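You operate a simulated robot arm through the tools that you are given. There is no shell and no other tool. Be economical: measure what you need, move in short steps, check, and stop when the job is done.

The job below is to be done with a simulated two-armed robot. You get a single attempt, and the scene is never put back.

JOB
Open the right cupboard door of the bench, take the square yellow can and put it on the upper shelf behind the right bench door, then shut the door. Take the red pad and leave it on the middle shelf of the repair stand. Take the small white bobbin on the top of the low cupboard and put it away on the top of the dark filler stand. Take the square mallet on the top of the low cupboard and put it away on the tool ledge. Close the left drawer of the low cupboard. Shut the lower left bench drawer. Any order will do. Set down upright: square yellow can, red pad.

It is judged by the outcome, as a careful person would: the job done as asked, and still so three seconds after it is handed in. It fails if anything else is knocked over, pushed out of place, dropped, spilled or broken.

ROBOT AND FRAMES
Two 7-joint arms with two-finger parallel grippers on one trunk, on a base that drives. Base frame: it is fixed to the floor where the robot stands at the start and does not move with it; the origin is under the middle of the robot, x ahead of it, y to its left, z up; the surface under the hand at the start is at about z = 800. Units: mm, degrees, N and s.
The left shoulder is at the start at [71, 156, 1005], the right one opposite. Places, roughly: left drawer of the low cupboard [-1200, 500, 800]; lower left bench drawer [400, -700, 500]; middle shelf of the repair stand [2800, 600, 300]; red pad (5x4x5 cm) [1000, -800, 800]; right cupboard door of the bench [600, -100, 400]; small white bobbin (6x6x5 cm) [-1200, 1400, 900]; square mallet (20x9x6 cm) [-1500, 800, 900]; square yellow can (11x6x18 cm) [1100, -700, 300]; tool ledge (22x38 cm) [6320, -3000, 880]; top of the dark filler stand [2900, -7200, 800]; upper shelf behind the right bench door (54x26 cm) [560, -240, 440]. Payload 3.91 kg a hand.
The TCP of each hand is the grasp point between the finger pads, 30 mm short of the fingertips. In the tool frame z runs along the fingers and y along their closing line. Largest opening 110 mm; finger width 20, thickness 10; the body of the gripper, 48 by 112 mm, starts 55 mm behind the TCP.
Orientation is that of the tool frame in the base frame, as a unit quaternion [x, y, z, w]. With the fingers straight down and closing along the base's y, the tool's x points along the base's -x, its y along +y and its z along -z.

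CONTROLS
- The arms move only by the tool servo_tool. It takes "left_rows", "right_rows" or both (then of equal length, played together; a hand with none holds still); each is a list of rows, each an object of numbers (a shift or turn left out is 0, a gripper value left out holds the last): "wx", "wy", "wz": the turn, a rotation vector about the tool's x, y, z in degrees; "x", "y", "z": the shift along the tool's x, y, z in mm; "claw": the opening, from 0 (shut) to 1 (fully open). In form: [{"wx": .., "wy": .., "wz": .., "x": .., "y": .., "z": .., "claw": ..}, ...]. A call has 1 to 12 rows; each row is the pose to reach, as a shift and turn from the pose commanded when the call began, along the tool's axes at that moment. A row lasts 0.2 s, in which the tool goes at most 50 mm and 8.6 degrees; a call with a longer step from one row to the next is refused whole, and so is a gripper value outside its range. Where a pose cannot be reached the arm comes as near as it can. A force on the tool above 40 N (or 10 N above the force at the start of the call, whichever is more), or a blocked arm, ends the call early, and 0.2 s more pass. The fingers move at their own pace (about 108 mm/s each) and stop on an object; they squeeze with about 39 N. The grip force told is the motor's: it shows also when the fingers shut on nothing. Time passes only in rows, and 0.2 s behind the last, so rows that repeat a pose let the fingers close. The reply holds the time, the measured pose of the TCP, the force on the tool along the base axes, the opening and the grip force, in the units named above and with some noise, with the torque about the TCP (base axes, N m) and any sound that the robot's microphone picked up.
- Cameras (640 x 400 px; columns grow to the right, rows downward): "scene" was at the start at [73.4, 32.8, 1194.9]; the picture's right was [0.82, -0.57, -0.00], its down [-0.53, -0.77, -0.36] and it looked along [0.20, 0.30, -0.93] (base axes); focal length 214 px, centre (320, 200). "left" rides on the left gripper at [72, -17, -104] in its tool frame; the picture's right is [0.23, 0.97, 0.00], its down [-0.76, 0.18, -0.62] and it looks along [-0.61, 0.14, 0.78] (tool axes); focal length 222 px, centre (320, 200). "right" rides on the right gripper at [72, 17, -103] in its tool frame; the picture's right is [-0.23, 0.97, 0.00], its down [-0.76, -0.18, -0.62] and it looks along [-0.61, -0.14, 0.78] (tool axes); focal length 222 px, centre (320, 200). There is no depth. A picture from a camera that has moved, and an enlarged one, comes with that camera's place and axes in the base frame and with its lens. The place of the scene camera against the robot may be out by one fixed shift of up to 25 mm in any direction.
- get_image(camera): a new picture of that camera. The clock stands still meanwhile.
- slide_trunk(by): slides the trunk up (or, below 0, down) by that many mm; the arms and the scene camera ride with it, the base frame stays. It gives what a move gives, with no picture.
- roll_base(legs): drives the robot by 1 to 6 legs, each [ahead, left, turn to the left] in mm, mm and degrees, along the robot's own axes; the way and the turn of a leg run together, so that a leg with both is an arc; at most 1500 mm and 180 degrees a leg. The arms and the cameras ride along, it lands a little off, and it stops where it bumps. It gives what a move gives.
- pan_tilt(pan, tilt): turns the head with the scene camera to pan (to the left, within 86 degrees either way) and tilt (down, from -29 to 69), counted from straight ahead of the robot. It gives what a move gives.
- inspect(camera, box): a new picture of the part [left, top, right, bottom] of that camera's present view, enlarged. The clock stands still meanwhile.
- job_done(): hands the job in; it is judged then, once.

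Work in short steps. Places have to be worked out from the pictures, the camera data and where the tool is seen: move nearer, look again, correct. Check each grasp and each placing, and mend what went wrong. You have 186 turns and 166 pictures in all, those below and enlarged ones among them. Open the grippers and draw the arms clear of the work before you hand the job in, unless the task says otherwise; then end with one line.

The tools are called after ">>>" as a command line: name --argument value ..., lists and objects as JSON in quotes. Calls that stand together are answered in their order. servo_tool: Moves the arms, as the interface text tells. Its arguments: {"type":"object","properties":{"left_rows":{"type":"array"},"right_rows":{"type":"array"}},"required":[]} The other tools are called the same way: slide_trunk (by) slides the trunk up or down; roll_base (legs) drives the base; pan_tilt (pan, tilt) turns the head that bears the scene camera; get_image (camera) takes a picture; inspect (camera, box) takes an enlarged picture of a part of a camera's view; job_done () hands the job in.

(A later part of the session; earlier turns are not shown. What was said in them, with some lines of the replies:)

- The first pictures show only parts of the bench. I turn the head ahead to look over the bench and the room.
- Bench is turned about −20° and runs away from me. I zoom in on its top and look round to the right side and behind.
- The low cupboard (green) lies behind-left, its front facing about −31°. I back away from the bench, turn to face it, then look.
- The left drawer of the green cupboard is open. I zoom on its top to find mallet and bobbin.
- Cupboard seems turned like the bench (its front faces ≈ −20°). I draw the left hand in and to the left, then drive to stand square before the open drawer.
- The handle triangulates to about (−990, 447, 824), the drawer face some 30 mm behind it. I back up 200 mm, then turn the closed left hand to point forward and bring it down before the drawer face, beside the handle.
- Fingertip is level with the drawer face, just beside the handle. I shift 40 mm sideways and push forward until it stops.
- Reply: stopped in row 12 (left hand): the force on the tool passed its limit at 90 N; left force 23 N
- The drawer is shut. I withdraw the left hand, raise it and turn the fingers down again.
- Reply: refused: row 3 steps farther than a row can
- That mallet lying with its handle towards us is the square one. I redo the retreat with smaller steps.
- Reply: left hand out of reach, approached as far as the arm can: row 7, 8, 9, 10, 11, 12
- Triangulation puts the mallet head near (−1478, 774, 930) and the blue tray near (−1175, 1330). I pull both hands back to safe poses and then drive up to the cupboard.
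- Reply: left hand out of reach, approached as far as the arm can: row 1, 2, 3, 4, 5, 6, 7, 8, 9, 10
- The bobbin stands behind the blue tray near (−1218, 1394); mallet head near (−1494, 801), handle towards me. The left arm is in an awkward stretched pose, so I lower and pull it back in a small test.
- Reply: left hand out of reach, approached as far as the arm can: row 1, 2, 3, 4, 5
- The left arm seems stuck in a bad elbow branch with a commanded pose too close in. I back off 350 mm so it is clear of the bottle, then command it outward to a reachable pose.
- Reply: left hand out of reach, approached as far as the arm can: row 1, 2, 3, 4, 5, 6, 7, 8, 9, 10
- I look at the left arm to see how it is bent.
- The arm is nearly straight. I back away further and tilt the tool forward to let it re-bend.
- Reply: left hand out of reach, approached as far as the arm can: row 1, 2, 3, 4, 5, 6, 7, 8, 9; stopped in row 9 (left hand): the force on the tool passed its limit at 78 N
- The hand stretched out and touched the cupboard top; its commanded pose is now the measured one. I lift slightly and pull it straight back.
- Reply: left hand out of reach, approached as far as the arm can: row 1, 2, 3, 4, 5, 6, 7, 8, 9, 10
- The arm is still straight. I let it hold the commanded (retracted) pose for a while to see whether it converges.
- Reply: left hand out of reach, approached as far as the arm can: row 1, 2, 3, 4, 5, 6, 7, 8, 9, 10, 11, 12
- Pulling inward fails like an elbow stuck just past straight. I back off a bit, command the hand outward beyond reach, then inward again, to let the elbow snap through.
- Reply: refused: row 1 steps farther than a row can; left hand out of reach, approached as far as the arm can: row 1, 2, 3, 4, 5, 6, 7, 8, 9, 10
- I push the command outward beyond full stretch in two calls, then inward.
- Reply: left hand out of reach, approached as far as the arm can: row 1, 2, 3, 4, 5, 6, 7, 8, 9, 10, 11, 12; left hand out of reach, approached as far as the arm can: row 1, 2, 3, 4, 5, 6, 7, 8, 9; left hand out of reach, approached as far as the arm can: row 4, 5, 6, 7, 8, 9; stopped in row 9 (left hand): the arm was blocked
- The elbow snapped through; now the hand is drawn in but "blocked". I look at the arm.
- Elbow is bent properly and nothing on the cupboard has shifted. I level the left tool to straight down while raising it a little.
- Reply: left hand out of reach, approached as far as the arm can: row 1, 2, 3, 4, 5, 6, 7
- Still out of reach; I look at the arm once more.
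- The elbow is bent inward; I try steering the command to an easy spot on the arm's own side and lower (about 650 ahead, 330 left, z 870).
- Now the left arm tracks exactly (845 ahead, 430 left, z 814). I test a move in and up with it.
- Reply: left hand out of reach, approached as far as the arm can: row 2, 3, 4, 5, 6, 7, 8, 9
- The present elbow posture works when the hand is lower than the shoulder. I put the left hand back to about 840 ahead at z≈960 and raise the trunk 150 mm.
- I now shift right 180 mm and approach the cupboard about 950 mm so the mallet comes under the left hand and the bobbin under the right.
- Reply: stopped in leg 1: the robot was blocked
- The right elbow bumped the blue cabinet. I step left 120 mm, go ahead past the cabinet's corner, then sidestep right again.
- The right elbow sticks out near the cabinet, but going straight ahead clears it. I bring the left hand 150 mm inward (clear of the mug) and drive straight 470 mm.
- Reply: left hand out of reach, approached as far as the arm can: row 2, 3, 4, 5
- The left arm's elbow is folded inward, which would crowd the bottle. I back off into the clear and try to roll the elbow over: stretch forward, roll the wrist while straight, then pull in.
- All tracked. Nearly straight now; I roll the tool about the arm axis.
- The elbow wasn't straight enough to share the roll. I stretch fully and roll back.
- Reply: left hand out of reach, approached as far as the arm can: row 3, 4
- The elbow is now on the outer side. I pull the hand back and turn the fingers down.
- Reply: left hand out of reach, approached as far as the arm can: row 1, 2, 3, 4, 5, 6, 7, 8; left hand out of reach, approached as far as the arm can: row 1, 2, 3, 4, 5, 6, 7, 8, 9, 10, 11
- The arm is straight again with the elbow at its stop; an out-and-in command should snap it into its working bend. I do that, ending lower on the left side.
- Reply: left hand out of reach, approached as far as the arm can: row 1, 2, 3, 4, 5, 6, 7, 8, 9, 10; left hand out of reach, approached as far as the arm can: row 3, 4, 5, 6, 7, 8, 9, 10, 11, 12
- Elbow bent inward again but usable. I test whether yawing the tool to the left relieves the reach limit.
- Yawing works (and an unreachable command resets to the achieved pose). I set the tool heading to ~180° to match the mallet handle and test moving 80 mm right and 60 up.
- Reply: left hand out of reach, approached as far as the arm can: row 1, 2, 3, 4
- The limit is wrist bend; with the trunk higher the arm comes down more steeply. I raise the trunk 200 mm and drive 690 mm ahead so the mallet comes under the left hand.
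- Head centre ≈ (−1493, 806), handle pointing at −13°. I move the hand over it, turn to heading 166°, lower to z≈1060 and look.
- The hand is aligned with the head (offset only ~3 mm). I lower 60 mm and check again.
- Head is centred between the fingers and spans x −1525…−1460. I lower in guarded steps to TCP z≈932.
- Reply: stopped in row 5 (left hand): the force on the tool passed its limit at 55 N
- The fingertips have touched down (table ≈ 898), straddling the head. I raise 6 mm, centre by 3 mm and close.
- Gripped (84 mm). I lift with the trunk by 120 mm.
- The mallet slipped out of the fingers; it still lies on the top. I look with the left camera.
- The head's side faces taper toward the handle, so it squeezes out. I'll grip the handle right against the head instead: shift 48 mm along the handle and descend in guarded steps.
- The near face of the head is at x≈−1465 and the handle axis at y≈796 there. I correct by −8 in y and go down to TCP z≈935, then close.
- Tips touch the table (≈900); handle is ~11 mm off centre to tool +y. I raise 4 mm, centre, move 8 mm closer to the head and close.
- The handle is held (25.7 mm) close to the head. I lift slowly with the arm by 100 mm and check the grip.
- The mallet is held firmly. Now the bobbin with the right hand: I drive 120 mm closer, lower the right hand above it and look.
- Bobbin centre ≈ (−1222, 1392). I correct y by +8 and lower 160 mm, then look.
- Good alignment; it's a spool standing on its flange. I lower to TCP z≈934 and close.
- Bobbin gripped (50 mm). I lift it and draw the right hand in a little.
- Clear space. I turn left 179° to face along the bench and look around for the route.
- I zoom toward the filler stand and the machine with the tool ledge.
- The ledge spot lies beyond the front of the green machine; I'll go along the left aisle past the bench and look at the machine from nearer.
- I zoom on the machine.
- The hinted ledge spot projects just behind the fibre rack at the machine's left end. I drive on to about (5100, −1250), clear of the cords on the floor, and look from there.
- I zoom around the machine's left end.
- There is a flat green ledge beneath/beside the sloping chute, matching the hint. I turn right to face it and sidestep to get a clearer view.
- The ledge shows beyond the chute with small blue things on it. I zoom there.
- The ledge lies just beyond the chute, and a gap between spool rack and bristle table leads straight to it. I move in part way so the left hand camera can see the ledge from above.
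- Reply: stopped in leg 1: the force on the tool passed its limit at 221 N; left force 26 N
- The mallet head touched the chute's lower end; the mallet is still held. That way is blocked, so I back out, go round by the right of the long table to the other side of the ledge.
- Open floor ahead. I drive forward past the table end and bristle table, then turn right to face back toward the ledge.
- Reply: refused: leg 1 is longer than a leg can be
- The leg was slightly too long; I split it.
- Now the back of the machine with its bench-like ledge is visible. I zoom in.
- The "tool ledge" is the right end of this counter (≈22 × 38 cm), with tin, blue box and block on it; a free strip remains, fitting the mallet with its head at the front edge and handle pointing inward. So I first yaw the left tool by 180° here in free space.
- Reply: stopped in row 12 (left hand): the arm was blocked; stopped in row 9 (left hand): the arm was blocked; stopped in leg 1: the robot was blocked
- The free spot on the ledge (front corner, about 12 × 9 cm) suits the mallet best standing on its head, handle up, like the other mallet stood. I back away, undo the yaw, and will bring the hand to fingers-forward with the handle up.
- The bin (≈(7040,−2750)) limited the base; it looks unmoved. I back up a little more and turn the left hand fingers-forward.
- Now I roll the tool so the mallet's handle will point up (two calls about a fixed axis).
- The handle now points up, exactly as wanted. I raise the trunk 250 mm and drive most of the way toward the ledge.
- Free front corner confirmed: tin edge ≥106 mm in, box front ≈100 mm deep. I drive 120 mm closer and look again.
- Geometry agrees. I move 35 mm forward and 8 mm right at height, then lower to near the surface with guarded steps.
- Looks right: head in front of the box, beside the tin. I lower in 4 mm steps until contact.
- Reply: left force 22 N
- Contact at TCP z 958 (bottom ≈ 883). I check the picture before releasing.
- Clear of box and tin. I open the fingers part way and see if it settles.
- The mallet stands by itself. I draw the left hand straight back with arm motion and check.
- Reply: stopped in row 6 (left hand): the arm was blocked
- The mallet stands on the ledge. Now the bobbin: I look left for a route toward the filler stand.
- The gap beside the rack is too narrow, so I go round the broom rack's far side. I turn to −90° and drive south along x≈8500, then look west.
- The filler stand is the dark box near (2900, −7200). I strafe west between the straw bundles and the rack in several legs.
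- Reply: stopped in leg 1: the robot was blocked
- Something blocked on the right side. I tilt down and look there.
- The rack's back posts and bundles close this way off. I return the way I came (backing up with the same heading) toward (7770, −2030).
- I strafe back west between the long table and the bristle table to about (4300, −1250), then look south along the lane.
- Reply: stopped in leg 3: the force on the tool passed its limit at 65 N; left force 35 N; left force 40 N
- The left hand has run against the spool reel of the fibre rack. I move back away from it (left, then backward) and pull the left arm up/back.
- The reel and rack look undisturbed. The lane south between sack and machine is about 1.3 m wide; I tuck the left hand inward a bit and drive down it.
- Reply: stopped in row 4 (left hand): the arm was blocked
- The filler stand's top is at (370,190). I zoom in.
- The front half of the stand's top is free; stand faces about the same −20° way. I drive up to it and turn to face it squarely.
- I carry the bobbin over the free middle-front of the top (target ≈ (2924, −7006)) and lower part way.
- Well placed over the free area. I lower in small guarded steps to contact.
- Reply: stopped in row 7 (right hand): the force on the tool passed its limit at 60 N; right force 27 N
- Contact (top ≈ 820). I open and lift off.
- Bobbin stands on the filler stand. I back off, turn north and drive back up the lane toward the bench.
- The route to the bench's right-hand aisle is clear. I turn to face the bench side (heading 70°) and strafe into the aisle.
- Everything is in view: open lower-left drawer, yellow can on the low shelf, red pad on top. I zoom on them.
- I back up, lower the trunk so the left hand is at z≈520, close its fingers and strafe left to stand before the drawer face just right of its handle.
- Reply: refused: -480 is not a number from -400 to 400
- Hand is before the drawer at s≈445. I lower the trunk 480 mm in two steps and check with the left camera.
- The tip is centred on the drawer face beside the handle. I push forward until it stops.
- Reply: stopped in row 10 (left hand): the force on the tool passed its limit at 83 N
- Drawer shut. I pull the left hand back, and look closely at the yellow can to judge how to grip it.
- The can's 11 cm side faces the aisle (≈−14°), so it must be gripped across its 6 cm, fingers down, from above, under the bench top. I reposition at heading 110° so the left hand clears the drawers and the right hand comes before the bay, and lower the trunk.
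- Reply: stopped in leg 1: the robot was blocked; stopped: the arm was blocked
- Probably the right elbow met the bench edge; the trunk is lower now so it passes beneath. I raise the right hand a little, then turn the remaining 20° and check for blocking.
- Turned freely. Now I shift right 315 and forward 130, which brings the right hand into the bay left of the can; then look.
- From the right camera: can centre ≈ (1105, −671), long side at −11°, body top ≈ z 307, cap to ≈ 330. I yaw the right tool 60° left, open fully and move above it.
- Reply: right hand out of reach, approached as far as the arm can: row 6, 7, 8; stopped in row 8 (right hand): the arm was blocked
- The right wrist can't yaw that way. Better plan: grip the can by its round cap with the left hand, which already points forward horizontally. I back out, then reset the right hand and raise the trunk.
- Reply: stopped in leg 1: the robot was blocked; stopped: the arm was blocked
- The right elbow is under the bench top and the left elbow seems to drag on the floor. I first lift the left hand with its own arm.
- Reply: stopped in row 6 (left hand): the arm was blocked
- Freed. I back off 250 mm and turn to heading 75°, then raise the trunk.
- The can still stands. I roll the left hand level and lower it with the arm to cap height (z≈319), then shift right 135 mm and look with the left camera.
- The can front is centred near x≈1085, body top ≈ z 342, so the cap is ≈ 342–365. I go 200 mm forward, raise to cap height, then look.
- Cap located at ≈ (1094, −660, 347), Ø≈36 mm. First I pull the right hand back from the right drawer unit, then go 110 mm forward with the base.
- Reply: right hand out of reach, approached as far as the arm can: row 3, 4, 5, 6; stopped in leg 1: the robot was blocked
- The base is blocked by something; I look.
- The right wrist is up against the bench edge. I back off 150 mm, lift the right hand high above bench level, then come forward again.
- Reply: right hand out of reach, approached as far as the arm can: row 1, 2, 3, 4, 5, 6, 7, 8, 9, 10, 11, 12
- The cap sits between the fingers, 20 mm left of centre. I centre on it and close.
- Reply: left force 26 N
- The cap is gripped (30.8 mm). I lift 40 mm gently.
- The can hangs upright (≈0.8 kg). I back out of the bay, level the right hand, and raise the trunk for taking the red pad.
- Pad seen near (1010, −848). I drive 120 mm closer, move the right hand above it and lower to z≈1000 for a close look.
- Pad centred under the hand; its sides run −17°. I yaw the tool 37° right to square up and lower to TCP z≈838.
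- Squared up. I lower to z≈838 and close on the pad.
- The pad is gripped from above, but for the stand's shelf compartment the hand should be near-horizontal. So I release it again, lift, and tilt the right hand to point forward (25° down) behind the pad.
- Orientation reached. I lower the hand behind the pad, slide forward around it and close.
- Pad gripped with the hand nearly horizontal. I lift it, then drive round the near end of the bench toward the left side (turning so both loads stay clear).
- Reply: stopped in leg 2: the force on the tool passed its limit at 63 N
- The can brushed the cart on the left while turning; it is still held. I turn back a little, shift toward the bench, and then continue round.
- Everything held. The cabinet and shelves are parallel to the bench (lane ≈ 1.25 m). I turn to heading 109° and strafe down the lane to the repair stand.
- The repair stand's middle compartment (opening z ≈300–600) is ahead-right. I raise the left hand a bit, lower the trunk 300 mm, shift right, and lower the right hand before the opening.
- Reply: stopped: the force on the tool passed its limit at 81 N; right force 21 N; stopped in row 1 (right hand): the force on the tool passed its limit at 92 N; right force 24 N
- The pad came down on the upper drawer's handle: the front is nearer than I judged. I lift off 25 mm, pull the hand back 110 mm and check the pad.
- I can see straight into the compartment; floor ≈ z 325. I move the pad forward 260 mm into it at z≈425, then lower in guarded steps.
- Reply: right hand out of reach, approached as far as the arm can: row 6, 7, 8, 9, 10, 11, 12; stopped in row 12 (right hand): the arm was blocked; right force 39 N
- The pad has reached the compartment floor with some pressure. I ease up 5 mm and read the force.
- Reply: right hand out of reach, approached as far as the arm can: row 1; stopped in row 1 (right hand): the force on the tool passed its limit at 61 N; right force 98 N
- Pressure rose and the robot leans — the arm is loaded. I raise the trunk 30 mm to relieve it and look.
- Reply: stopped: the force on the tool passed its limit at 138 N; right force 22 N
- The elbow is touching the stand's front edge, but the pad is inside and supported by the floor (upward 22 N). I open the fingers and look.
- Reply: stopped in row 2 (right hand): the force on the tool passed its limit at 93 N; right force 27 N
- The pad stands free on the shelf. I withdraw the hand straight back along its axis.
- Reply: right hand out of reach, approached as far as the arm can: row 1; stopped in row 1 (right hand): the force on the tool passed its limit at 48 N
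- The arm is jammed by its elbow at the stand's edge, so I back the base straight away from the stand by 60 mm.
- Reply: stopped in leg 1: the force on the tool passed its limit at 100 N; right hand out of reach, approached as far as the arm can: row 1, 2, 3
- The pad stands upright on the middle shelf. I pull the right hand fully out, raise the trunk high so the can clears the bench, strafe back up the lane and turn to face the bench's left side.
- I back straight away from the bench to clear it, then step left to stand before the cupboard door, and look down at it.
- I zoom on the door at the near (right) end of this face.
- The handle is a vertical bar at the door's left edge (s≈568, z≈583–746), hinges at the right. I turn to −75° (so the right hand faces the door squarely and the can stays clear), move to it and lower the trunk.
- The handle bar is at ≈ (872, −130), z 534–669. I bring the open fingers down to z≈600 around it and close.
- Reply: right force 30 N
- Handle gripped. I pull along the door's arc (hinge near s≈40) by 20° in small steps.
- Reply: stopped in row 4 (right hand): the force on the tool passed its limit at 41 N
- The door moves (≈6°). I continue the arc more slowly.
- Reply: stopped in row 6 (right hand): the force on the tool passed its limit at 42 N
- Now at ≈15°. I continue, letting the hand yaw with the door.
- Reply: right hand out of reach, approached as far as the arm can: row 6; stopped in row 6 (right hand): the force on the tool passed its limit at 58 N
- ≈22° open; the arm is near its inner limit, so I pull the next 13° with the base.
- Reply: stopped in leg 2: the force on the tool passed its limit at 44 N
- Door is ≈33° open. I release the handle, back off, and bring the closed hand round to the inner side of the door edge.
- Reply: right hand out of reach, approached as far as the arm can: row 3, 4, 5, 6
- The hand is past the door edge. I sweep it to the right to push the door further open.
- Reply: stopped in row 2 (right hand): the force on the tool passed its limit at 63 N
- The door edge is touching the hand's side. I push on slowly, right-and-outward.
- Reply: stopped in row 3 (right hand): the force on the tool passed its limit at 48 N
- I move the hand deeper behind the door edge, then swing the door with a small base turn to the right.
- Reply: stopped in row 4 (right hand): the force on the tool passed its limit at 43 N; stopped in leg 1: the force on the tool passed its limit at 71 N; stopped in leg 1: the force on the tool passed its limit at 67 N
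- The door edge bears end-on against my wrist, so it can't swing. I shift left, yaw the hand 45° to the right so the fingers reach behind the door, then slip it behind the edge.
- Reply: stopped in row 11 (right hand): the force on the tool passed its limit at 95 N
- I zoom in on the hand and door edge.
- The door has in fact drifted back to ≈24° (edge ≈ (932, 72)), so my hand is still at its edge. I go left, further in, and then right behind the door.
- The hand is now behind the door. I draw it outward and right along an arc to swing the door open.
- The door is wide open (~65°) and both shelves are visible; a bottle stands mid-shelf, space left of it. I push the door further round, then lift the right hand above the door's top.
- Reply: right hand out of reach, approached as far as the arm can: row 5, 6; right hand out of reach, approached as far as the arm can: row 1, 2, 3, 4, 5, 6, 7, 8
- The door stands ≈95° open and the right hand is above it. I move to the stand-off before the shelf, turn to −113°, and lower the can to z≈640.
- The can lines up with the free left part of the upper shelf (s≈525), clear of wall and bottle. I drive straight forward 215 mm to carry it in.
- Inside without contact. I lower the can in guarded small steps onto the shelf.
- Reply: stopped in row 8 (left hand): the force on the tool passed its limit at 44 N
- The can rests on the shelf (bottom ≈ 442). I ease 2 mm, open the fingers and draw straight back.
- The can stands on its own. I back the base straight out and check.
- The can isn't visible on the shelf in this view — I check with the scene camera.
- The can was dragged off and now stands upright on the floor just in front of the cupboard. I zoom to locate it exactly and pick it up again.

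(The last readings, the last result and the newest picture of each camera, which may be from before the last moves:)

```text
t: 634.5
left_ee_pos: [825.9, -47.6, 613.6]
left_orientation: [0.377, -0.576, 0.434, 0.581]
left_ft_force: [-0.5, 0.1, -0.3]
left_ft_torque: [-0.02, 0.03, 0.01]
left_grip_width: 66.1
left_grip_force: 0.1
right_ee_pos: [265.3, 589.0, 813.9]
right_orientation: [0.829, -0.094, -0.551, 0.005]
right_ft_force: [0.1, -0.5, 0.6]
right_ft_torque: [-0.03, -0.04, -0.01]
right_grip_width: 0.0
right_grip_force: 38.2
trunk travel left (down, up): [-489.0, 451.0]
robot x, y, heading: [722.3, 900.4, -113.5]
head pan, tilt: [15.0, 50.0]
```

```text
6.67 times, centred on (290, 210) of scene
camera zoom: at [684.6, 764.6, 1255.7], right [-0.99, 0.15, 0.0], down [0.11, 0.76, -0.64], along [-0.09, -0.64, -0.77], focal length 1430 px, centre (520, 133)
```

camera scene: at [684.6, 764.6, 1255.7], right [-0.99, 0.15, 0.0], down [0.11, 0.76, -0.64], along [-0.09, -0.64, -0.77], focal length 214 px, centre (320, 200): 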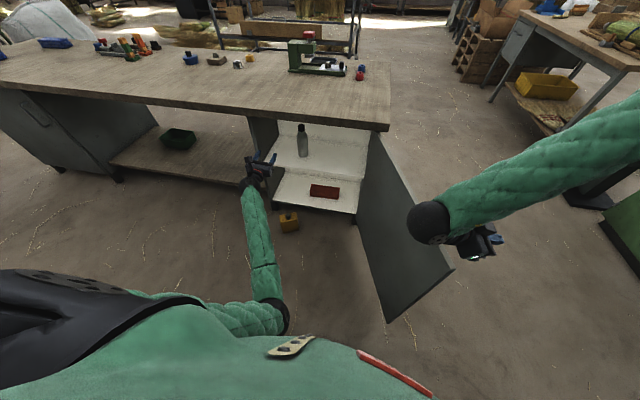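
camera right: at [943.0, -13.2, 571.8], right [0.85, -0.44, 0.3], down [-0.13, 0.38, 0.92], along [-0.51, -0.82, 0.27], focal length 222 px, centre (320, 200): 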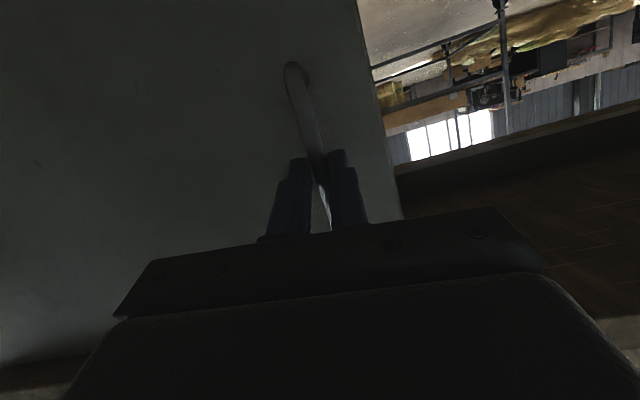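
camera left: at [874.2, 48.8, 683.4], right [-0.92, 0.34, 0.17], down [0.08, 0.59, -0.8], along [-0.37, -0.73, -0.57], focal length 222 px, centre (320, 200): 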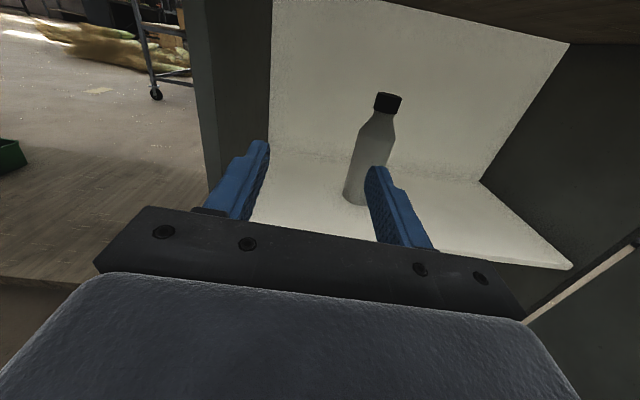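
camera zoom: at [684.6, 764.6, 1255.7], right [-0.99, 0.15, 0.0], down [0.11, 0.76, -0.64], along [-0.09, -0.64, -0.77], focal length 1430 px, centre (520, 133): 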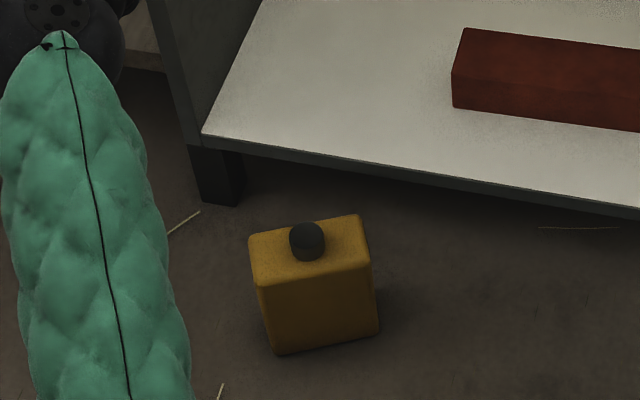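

The can stands upright at ≈ (771, −37). I lower the trunk, bring the left hand above its cap with open fingers, and look.

>>> slide_trunk --by -150

>>> servo_tool --left_rows '[{"x": -25, "y": 10, "claw": 0.9}, {"x": -55, "y": 20}, {"x": -85, "y": 30}, {"x": -115, "y": 40}, {"x": -145, "y": 50}, {"x": -175, "y": 60}, {"x": -205, "y": 70, "z": -3}, {"x": -225, "y": 73, "z": -5}, {"x": -225, "y": 73, "z": -5}]'

>>> get_image --camera "left"

```text
t: 635.4
left_ee_pos: [825.2, -49.4, 547.6]
left_orientation: [0.376, -0.576, 0.434, 0.581]
left_ft_force: [-0.1, -0.6, 0.5]
left_ft_torque: [-0.02, 0.01, 0.0]
left_grip_width: 66.0
left_grip_force: 0.1
right_ee_pos: [265.3, 587.0, 754.6]
right_orientation: [0.827, -0.091, -0.554, 0.004]
right_ft_force: [0.7, -1.1, 26.7]
right_ft_torque: [0.99, -1.91, 0.11]
right_grip_width: 0.0
right_grip_force: 37.7
trunk travel left (down, up): [-425.0, 515.0]
robot x, y, heading: [726.1, 900.4, -113.5]
head pan, tilt: [15.0, 50.0]
stopped: the force on the tool passed its limit at 173 N (the readings are from after the stop); the commanded pose is now the measured one
```

```text
t: 637.4
left_ee_pos: [774.4, -36.6, 320.3]
left_orientation: [0.376, -0.577, 0.437, 0.579]
left_ft_force: [0.4, 0.4, -0.1]
left_ft_torque: [0.01, 0.02, 0.0]
left_grip_width: 99.2
left_grip_force: 0.1
right_ee_pos: [265.9, 587.0, 754.8]
right_orientation: [0.827, -0.091, -0.555, 0.004]
right_ft_force: [-0.9, 0.2, 25.2]
right_ft_torque: [0.96, -1.91, 0.06]
right_grip_width: 0.0
right_grip_force: 38.1
trunk travel left (down, up): [-425.0, 515.0]
robot x, y, heading: [725.1, 898.8, -113.4]
head pan, tilt: [15.0, 50.0]
```

```text
3 pictures are left
camera left: at [821.1, 59.9, 389.7], right [-0.93, 0.34, 0.16], down [0.08, 0.59, -0.8], along [-0.37, -0.73, -0.57], focal length 222 px, centre (320, 200)
```

left: 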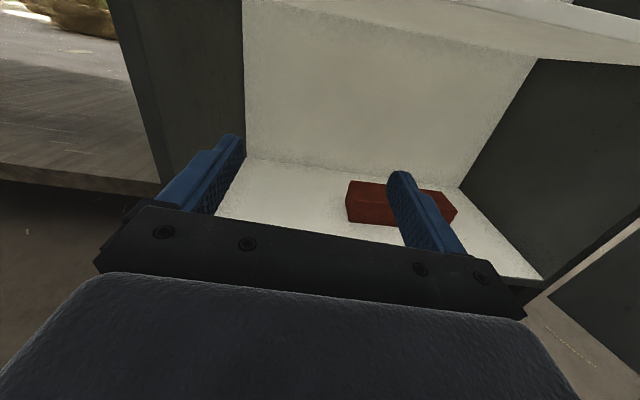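

I ease the right hand up off the door's top, and lower the left fingers straight down around the cap, biased 10 mm back, and close.

>>> servo_tool --left_rows '[{"x": -20, "y": 2, "z": -8}, {"x": -50, "y": 4, "z": -17}, {"x": -80, "y": 6, "z": -17}, {"x": -110, "y": 9, "z": -17}, {"x": -130, "y": 11, "z": -17}, {"x": -146, "y": 12, "z": -17}, {"x": -146, "y": 12, "z": -17, "claw": 0}, {"x": -146, "y": 12, "z": -17, "claw": 0}, {"x": -146, "y": 12, "z": -17, "claw": 0}, {"x": -146, "y": 12, "z": -17, "claw": 0}]' --right_rows '[{"x": -15, "z": -6}, {"x": -30, "z": -12}, {"x": -45, "z": -18}, {"x": -60, "z": -24}, {"x": -75, "z": -30}, {"x": -90, "z": -36}, {"x": -100, "z": -40}, {"x": -100, "z": -40}, {"x": -100, "z": -40}, {"x": -100, "z": -40}]'

```text
t: 639.6
left_ee_pos: [769.5, -26.9, 175.1]
left_orientation: [0.376, -0.575, 0.436, 0.581]
left_ft_force: [5.8, -5.2, 9.8]
left_ft_torque: [-0.5, -0.04, 0.16]
left_grip_width: 31.4
left_grip_force: 39.2
right_ee_pos: [263.8, 559.3, 852.2]
right_orientation: [0.828, -0.091, -0.554, 0.005]
right_ft_force: [0.2, 0.3, -0.1]
right_ft_torque: [0.01, -0.01, -0.01]
right_grip_width: 0.1
right_grip_force: 37.9
right hand out of reach, approached as far as the arm can: row 1, 2, 3, 4, 5, 6, 7, 8, 9, 10
trunk travel left (down, up): [-425.0, 515.0]
robot x, y, heading: [724.4, 898.7, -113.6]
head pan, tilt: [15.0, 50.0]
```

Gripped (31.4 mm). I lift it with arm and trunk to shelf-entry height and check the readings.

>>> servo_tool --left_rows '[{"x": 12, "y": -1, "z": 1}, {"x": 40, "y": -4, "z": 2}, {"x": 80, "y": -8, "z": 4}, {"x": 120, "y": -14, "z": 6}, {"x": 160, "y": -22, "z": 8}, {"x": 200, "y": -32, "z": 10}, {"x": 240, "y": -44, "z": 12}, {"x": 280, "y": -57, "z": 14}, {"x": 321, "y": -70, "z": 17}, {"x": 321, "y": -70, "z": 17}]'

>>> slide_trunk --by 148

```text
t: 641.8
left_ee_pos: [813.0, -40.6, 495.2]
left_orientation: [0.378, -0.577, 0.433, 0.581]
left_ft_force: [0.4, 0.3, -7.7]
left_ft_torque: [0.09, -0.01, -0.03]
left_grip_width: 31.3
left_grip_force: 39.4
right_ee_pos: [262.5, 558.1, 850.8]
right_orientation: [0.828, -0.091, -0.554, 0.004]
right_ft_force: [-0.1, 0.2, -0.3]
right_ft_torque: [-0.04, -0.02, 0.0]
right_grip_width: 0.0
right_grip_force: 37.7
trunk travel left (down, up): [-425.0, 515.0]
robot x, y, heading: [726.9, 899.7, -113.5]
head pan, tilt: [15.0, 50.0]
```

```text
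t: 643.5
left_ee_pos: [814.1, -41.7, 644.2]
left_orientation: [0.377, -0.576, 0.434, 0.581]
left_ft_force: [-0.6, -0.1, -8.1]
left_ft_torque: [0.08, 0.0, -0.01]
left_grip_width: 31.0
left_grip_force: 39.2
right_ee_pos: [263.7, 558.8, 999.5]
right_orientation: [0.828, -0.091, -0.554, 0.003]
right_ft_force: [-0.2, -0.2, 0.8]
right_ft_torque: [-0.03, 0.0, -0.02]
right_grip_width: 0.2
right_grip_force: 38.1
trunk travel left (down, up): [-573.0, 367.0]
robot x, y, heading: [722.7, 896.5, -113.5]
head pan, tilt: [15.0, 50.0]
```

Can held (8 N), at s≈512 before the opening. I drive it in again.

>>> roll_base --legs '[[120, 8, 0], [112, 8, 0]]'

>>> servo_tool --left_rows '[{"x": -6}, {"x": -11}, {"x": -15}, {"x": -18}, {"x": -21}, {"x": -24}, {"x": -27}, {"x": -30}, {"x": -33}, {"x": -36}, {"x": -39}]'

```text
t: 645.5
left_ee_pos: [737.8, -258.0, 643.3]
left_orientation: [0.378, -0.576, 0.435, 0.58]
left_ft_force: [0.6, -0.1, -8.8]
left_ft_torque: [0.04, 0.02, -0.02]
left_grip_width: 31.2
left_grip_force: 38.4
right_ee_pos: [187.0, 339.1, 997.9]
right_orientation: [0.827, -0.09, -0.555, 0.002]
right_ft_force: [-0.2, -0.8, -0.2]
right_ft_torque: [0.05, 0.02, 0.0]
right_grip_width: 0.0
right_grip_force: 37.6
trunk travel left (down, up): [-573.0, 367.0]
robot x, y, heading: [651.7, 682.3, -113.5]
head pan, tilt: [15.0, 50.0]
```

```text
t: 647.9
left_ee_pos: [740.6, -259.5, 610.6]
left_orientation: [0.377, -0.574, 0.437, 0.581]
left_ft_force: [11.2, -6.4, 35.5]
left_ft_torque: [-0.27, 0.62, 0.25]
left_grip_width: 32.3
left_grip_force: 38.4
right_ee_pos: [188.7, 343.5, 1000.4]
right_orientation: [0.827, -0.091, -0.555, 0.005]
right_ft_force: [-0.3, 0.4, 0.4]
right_ft_torque: [-0.02, 0.0, -0.01]
right_grip_width: 0.1
right_grip_force: 37.8
trunk travel left (down, up): [-573.0, 367.0]
robot x, y, heading: [652.2, 680.9, -113.5]
head pan, tilt: [15.0, 50.0]
```

Firm contact, centred. I ease off 6 mm, open the fingers wide, lift the hand 30 mm clear of the cap, and check with a picture before backing out.

>>> servo_tool --left_rows '[{"x": 3}, {"x": 6}, {"x": 6, "claw": 0.3}, {"x": 6, "claw": 0.55}, {"x": 6, "claw": 0.7}, {"x": 6, "claw": 0.7}, {"x": 12, "claw": 0.7}, {"x": 20}, {"x": 28}, {"x": 36}, {"x": 42}]'

>>> get_image --camera "left"

```text
t: 650.3
left_ee_pos: [738.1, -256.1, 648.3]
left_orientation: [0.378, -0.576, 0.434, 0.581]
left_ft_force: [0.0, 0.2, 0.0]
left_ft_torque: [-0.02, 0.05, 0.01]
left_grip_width: 77.0
left_grip_force: 0.1
right_ee_pos: [187.7, 342.8, 999.8]
right_orientation: [0.828, -0.09, -0.554, 0.004]
right_ft_force: [-0.1, -0.2, 1.0]
right_ft_torque: [0.03, -0.02, -0.01]
right_grip_width: 0.2
right_grip_force: 37.5
trunk travel left (down, up): [-573.0, 367.0]
robot x, y, heading: [648.4, 682.2, -113.6]
head pan, tilt: [15.0, 50.0]
```

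```text
2 pictures are left
camera left: at [785.7, -160.0, 717.8], right [-0.92, 0.34, 0.17], down [0.08, 0.59, -0.8], along [-0.37, -0.73, -0.57], focal length 222 px, centre (320, 200)
```

left: 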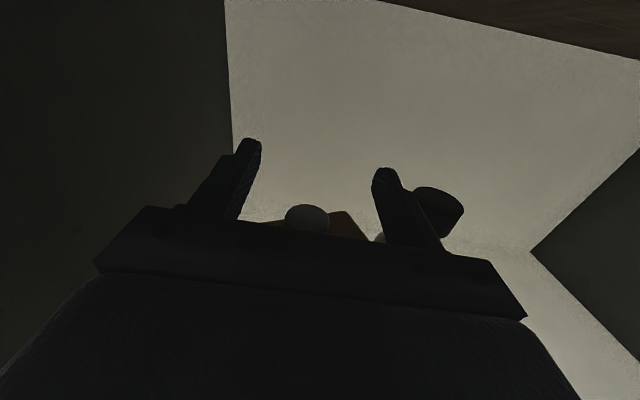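

The hand is clear above the can. I back out and verify.

>>> roll_base --legs '[[-235, 0, 0]]'

>>> get_image --camera "left"

```text
t: 652.1
left_ee_pos: [831.7, -41.7, 649.8]
left_orientation: [0.377, -0.575, 0.435, 0.581]
left_ft_force: [0.2, -0.1, 0.0]
left_ft_torque: [-0.02, -0.01, -0.03]
left_grip_width: 76.8
left_grip_force: 0.1
right_ee_pos: [282.4, 558.1, 1000.2]
right_orientation: [0.828, -0.09, -0.554, 0.005]
right_ft_force: [0.1, -0.2, 0.0]
right_ft_torque: [0.0, -0.04, 0.02]
right_grip_width: 0.0
right_grip_force: 37.7
trunk travel left (down, up): [-573.0, 367.0]
robot x, y, heading: [740.3, 895.5, -113.6]
head pan, tilt: [15.0, 50.0]
```

```text
1 pictures are left
camera left: at [879.5, 55.6, 718.7], right [-0.92, 0.34, 0.17], down [0.08, 0.59, -0.8], along [-0.37, -0.73, -0.57], focal length 222 px, centre (320, 200)
```

left: 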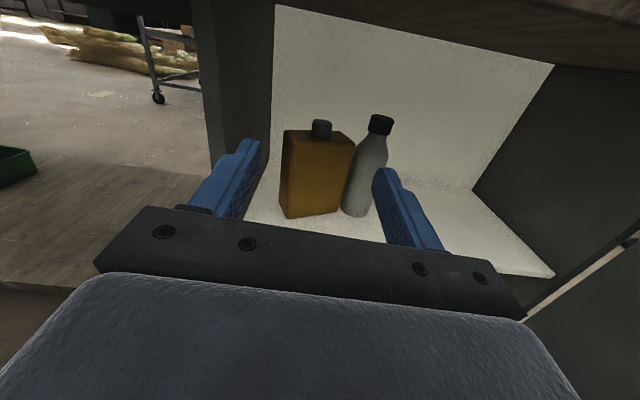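

The can stands upright on the upper shelf. Now to shut the door: I yaw the raised right hand to point along the door's outer face, and lower it on the outer side.

>>> servo_tool --right_rows '[{"wx": -7.6, "wy": 0.9, "wz": -3.2, "z": 9, "x": -3}, {"wx": -15.2, "wy": 1.8, "wz": -6.4, "z": 18, "x": -7, "y": 3}, {"wx": -22.8, "wy": 2.7, "wz": -9.6, "z": 25, "x": -9, "y": 4}, {"wx": -30.4, "wy": 3.6, "wz": -12.8, "z": 25, "x": -9, "y": 4}, {"wx": -38, "wy": 4.5, "wz": -16, "z": 25, "x": -9, "y": 4}, {"wx": -45.6, "wy": 5.4, "wz": -19.2, "z": 25, "x": -9, "y": 4}, {"wx": -53.2, "wy": 6.3, "wz": -22.4, "z": 25, "x": -9, "y": 4}, {"wx": -60.8, "wy": 7.2, "wz": -25.6, "z": 25, "x": -9, "y": 4}, {"wx": -68.4, "wy": 8.1, "wz": -28.8, "z": 25, "x": -9, "y": 4}]'

```text
t: 654.3
left_ee_pos: [831.1, -42.6, 648.8]
left_orientation: [0.378, -0.575, 0.435, 0.58]
left_ft_force: [-0.5, -0.4, -0.3]
left_ft_torque: [0.04, 0.01, 0.01]
left_grip_width: 77.1
left_grip_force: 0.1
right_ee_pos: [210.9, 424.1, 1098.5]
right_orientation: [0.674, 0.404, -0.481, 0.387]
right_ft_force: [-0.4, -0.4, 0.3]
right_ft_torque: [0.01, -0.03, 0.01]
right_grip_width: 0.0
right_grip_force: 37.8
right hand out of reach, approached as far as the arm can: row 1, 2, 3, 4, 5, 6, 7, 8, 9
trunk travel left (down, up): [-573.0, 367.0]
robot x, y, heading: [739.4, 899.9, -113.3]
head pan, tilt: [15.0, 50.0]
stopped in row 9 (right hand): the arm was blocked; the commanded pose is now the measured one
```

The hand now points along the door (heading 250°) outside it. I sidestep 50 mm right for clearance and lower it.

>>> roll_base --legs '[[0, -55, 0]]'

>>> slide_trunk --by -240

>>> servo_tool --right_rows '[{"x": 40, "y": -5, "z": 10}, {"x": 80, "y": -11, "z": 20}, {"x": 120, "y": -17, "z": 29}, {"x": 160, "y": -22, "z": 39}, {"x": 200, "y": -28, "z": 49}]'

```text
t: 655.2
left_ee_pos: [780.0, -18.6, 648.9]
left_orientation: [0.377, -0.576, 0.435, 0.58]
left_ft_force: [-0.2, -0.1, -0.1]
left_ft_torque: [0.0, 0.01, 0.01]
left_grip_width: 77.2
left_grip_force: 0.1
right_ee_pos: [157.5, 447.8, 1096.8]
right_orientation: [0.676, 0.404, -0.48, 0.387]
right_ft_force: [-0.3, 0.5, 0.1]
right_ft_torque: [0.0, 0.01, 0.06]
right_grip_width: 0.0
right_grip_force: 37.5
trunk travel left (down, up): [-573.0, 367.0]
robot x, y, heading: [686.9, 917.4, -113.4]
head pan, tilt: [15.0, 50.0]
```

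```text
t: 657.7
left_ee_pos: [779.5, -21.0, 408.2]
left_orientation: [0.378, -0.575, 0.435, 0.58]
left_ft_force: [-0.2, 0.4, 0.1]
left_ft_torque: [0.01, 0.01, -0.03]
left_grip_width: 76.9
left_grip_force: 0.0
right_ee_pos: [157.6, 445.6, 859.3]
right_orientation: [0.675, 0.404, -0.481, 0.386]
right_ft_force: [-0.5, -0.6, 1.0]
right_ft_torque: [0.02, 0.04, 0.01]
right_grip_width: 0.0
right_grip_force: 37.7
trunk travel left (down, up): [-333.0, 607.0]
robot x, y, heading: [689.8, 918.0, -113.3]
head pan, tilt: [15.0, 50.0]
```

```text
t: 658.9
left_ee_pos: [779.9, -20.6, 407.8]
left_orientation: [0.377, -0.576, 0.433, 0.581]
left_ft_force: [-0.2, 0.2, -0.5]
left_ft_torque: [0.03, -0.01, 0.0]
left_grip_width: 77.1
left_grip_force: 0.1
right_ee_pos: [160.4, 447.0, 858.7]
right_orientation: [0.676, 0.403, -0.481, 0.386]
right_ft_force: [-0.5, 0.1, 0.3]
right_ft_torque: [0.0, 0.05, -0.03]
right_grip_width: 0.2
right_grip_force: 38.1
right hand out of reach, approached as far as the arm can: row 1, 2, 3, 4, 5
trunk travel left (down, up): [-333.0, 607.0]
robot x, y, heading: [690.3, 923.1, -113.3]
head pan, tilt: [15.0, 50.0]
```

The right arm won't go lower by itself; I raise the left hand (to keep its elbow off the floor) and lower the trunk more.

>>> servo_tool --left_rows '[{"x": 40}, {"x": 80}, {"x": 120}, {"x": 160}, {"x": 200}, {"x": 230}]'

>>> slide_trunk --by -190

```text
t: 660.5
left_ee_pos: [815.2, -15.8, 652.6]
left_orientation: [-0.363, 0.584, -0.465, -0.557]
left_ft_force: [0.4, 0.6, 0.0]
left_ft_torque: [0.0, 0.02, 0.01]
left_grip_width: 77.1
left_grip_force: 0.1
right_ee_pos: [160.5, 446.2, 858.1]
right_orientation: [0.675, 0.404, -0.482, 0.386]
right_ft_force: [0.8, 0.8, 0.0]
right_ft_torque: [0.01, 0.01, 0.02]
right_grip_width: 0.1
right_grip_force: 37.6
trunk travel left (down, up): [-333.0, 607.0]
robot x, y, heading: [690.9, 922.1, -113.2]
head pan, tilt: [15.0, 50.0]
stopped in row 6 (left hand): the arm was blocked; the commanded pose is now the measured one
```

```text
t: 662.6
left_ee_pos: [814.8, -15.4, 461.1]
left_orientation: [-0.363, 0.584, -0.465, -0.557]
left_ft_force: [-0.3, 0.3, 0.2]
left_ft_torque: [0.02, -0.04, -0.03]
left_grip_width: 76.9
left_grip_force: 0.1
right_ee_pos: [160.0, 446.3, 668.6]
right_orientation: [0.675, 0.404, -0.481, 0.386]
right_ft_force: [-0.2, 0.1, -0.5]
right_ft_torque: [-0.03, 0.02, -0.02]
right_grip_width: 0.0
right_grip_force: 37.4
trunk travel left (down, up): [-143.0, 797.0]
robot x, y, heading: [690.9, 919.6, -113.2]
head pan, tilt: [15.0, 50.0]
```

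Hand is outside the door at z≈669. I swing the door by turning the base left.

>>> roll_base --legs '[[0, 0, 14], [0, 0, 12], [0, 0, 10]]'

```text
t: 665.3
left_ee_pos: [1338.3, 235.9, 461.0]
left_orientation: [0.526, -0.443, 0.614, 0.386]
left_ft_force: [0.6, -0.4, -0.5]
left_ft_torque: [-0.01, -0.01, 0.0]
left_grip_width: 76.9
left_grip_force: 0.0
right_ee_pos: [536.9, 225.2, 667.9]
right_orientation: [0.519, 0.592, -0.338, 0.515]
right_ft_force: [-0.3, 0.0, 1.1]
right_ft_torque: [0.01, -0.02, 0.03]
right_grip_width: 0.0
right_grip_force: 37.8
trunk travel left (down, up): [-143.0, 797.0]
robot x, y, heading: [687.5, 919.8, -77.3]
head pan, tilt: [15.0, 50.0]
```

Swung without resistance (≈60° left). I turn 20° more, then push toward the bench with the base.

>>> roll_base --legs '[[0, 0, 20], [121, -160, 0], [36, -48, 0]]'

```text
t: 668.5
left_ee_pos: [1442.2, 269.4, 462.8]
left_orientation: [0.592, -0.349, 0.672, 0.277]
left_ft_force: [-0.8, -0.1, 0.7]
left_ft_torque: [-0.01, -0.02, 0.02]
left_grip_width: 76.8
left_grip_force: 0.0
right_ee_pos: [689.5, 4.8, 662.1]
right_orientation: [0.407, 0.678, -0.24, 0.563]
right_ft_force: [0.5, 0.0, 0.2]
right_ft_torque: [-0.01, -0.02, -0.01]
right_grip_width: 0.0
right_grip_force: 38.0
trunk travel left (down, up): [-143.0, 797.0]
robot x, y, heading: [600.7, 700.5, -58.3]
head pan, tilt: [15.0, 50.0]
stopped in leg 3: the robot was blocked; the commanded pose is now the measured one
```

The door is nearly closed (≈12°). I push the last part with the right arm, slowly toward the bench.

>>> servo_tool --right_rows '[{"z": 9, "y": -4, "x": -3}, {"z": 18, "y": -8, "x": -6}, {"z": 27, "y": -12, "x": -9}, {"z": 36, "y": -16, "x": -12}, {"z": 45, "y": -20, "x": -15}, {"z": 54, "y": -24, "x": -17}, {"z": 63, "y": -28, "x": -20}, {"z": 72, "y": -32, "x": -23}, {"z": 81, "y": -36, "x": -26}, {"z": 90, "y": -39, "x": -29}, {"z": 100, "y": -43, "x": -32}, {"z": 110, "y": -47, "x": -35}]'

```text
t: 671.3
left_ee_pos: [1433.5, 265.6, 466.3]
left_orientation: [0.588, -0.351, 0.669, 0.288]
left_ft_force: [0.4, 0.4, -0.6]
left_ft_torque: [0.0, -0.01, -0.01]
left_grip_width: 76.9
left_grip_force: 0.0
right_ee_pos: [702.8, -91.6, 677.2]
right_orientation: [0.403, 0.674, -0.247, 0.568]
right_ft_force: [-0.1, 0.5, -0.8]
right_ft_torque: [-0.02, -0.02, 0.02]
right_grip_width: 0.0
right_grip_force: 37.8
trunk travel left (down, up): [-143.0, 797.0]
robot x, y, heading: [605.0, 707.1, -59.4]
head pan, tilt: [15.0, 50.0]
stopped in row 12 (right hand): the arm was blocked; the commanded pose is now the measured one
```

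By the fingertip position (n≈−9) the door should be shut. I withdraw the hand, open the gripper, back away, and use the last picture to check.

>>> servo_tool --right_rows '[{"z": -20, "y": 9, "x": 6}, {"z": -45, "y": 19, "x": 14}, {"z": -70, "y": 30, "x": 22}, {"z": -95, "y": 41, "x": 30, "claw": 0.5}, {"z": -115, "y": 50, "x": 36, "claw": 1}, {"z": -115, "y": 50, "x": 36, "claw": 1}]'

>>> roll_base --legs '[[-100, 140, 0]]'

>>> pan_tilt --pan -35 --tilt 30

>>> get_image --camera "scene"

```text
t: 672.7
left_ee_pos: [1432.2, 261.4, 462.6]
left_orientation: [0.589, -0.355, 0.668, 0.284]
left_ft_force: [-0.2, -0.6, 0.6]
left_ft_torque: [-0.02, 0.0, 0.0]
left_grip_width: 77.0
left_grip_force: 0.0
right_ee_pos: [682.1, 6.0, 663.0]
right_orientation: [0.41, 0.676, -0.242, 0.563]
right_ft_force: [0.8, 0.0, 0.0]
right_ft_torque: [-0.01, 0.0, -0.02]
right_grip_width: 110.2
right_grip_force: 0.1
right hand out of reach, approached as far as the arm can: row 5, 6
trunk travel left (down, up): [-143.0, 797.0]
robot x, y, heading: [604.1, 704.5, -59.3]
head pan, tilt: [15.0, 50.0]
```

```text
t: 674.2
left_ee_pos: [1501.8, 417.0, 462.4]
left_orientation: [0.588, -0.356, 0.668, 0.284]
left_ft_force: [0.0, 1.1, -0.3]
left_ft_torque: [0.04, -0.02, 0.01]
left_grip_width: 77.0
left_grip_force: 0.2
right_ee_pos: [750.3, 161.6, 663.8]
right_orientation: [0.41, 0.675, -0.243, 0.563]
right_ft_force: [0.5, -0.9, -0.2]
right_ft_torque: [0.0, 0.0, 0.0]
right_grip_width: 110.0
right_grip_force: 0.0
trunk travel left (down, up): [-143.0, 797.0]
robot x, y, heading: [672.2, 863.2, -59.3]
head pan, tilt: [15.0, 50.0]
```

```text
t: 675.4
left_ee_pos: [1500.9, 416.0, 463.5]
left_orientation: [0.588, -0.356, 0.668, 0.284]
left_ft_force: [-0.9, -0.4, 0.5]
left_ft_torque: [0.02, 0.01, 0.01]
left_grip_width: 77.0
left_grip_force: 0.1
right_ee_pos: [749.6, 161.8, 663.2]
right_orientation: [0.41, 0.675, -0.243, 0.563]
right_ft_force: [0.0, -0.3, 0.3]
right_ft_torque: [0.0, 0.0, -0.02]
right_grip_width: 109.8
right_grip_force: 0.0
trunk travel left (down, up): [-143.0, 797.0]
robot x, y, heading: [672.1, 865.0, -59.4]
head pan, tilt: [-35.0, 30.0]
```

```text
0 pictures are left
camera scene: at [682.5, 718.0, 938.9], right [-1.0, 0.07, 0.0], down [0.04, 0.5, -0.87], along [-0.06, -0.86, -0.5], focal length 214 px, centre (320, 200)
```

scene: 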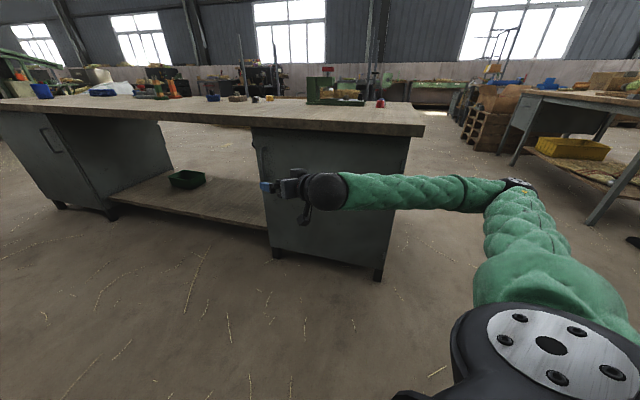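

The last picture shows the door flush with the cupboard. The hands are open and clear, so I hand the job in.

>>> job_done

```text
The job is handed in.
```

All six parts of the job are done and handed in, but the yellow can was dropped once on the way: it came off the shelf with the hand, landed upright on the floor, and I picked it up and set it upright on the upper shelf. While moving, I also bumped or brushed the chute, the spool rack, the wheeled cart, a bin and a drawer handle; none looked moved in the views I had, but I did not look at the cart again after touching it. The door looks shut in the last picture.
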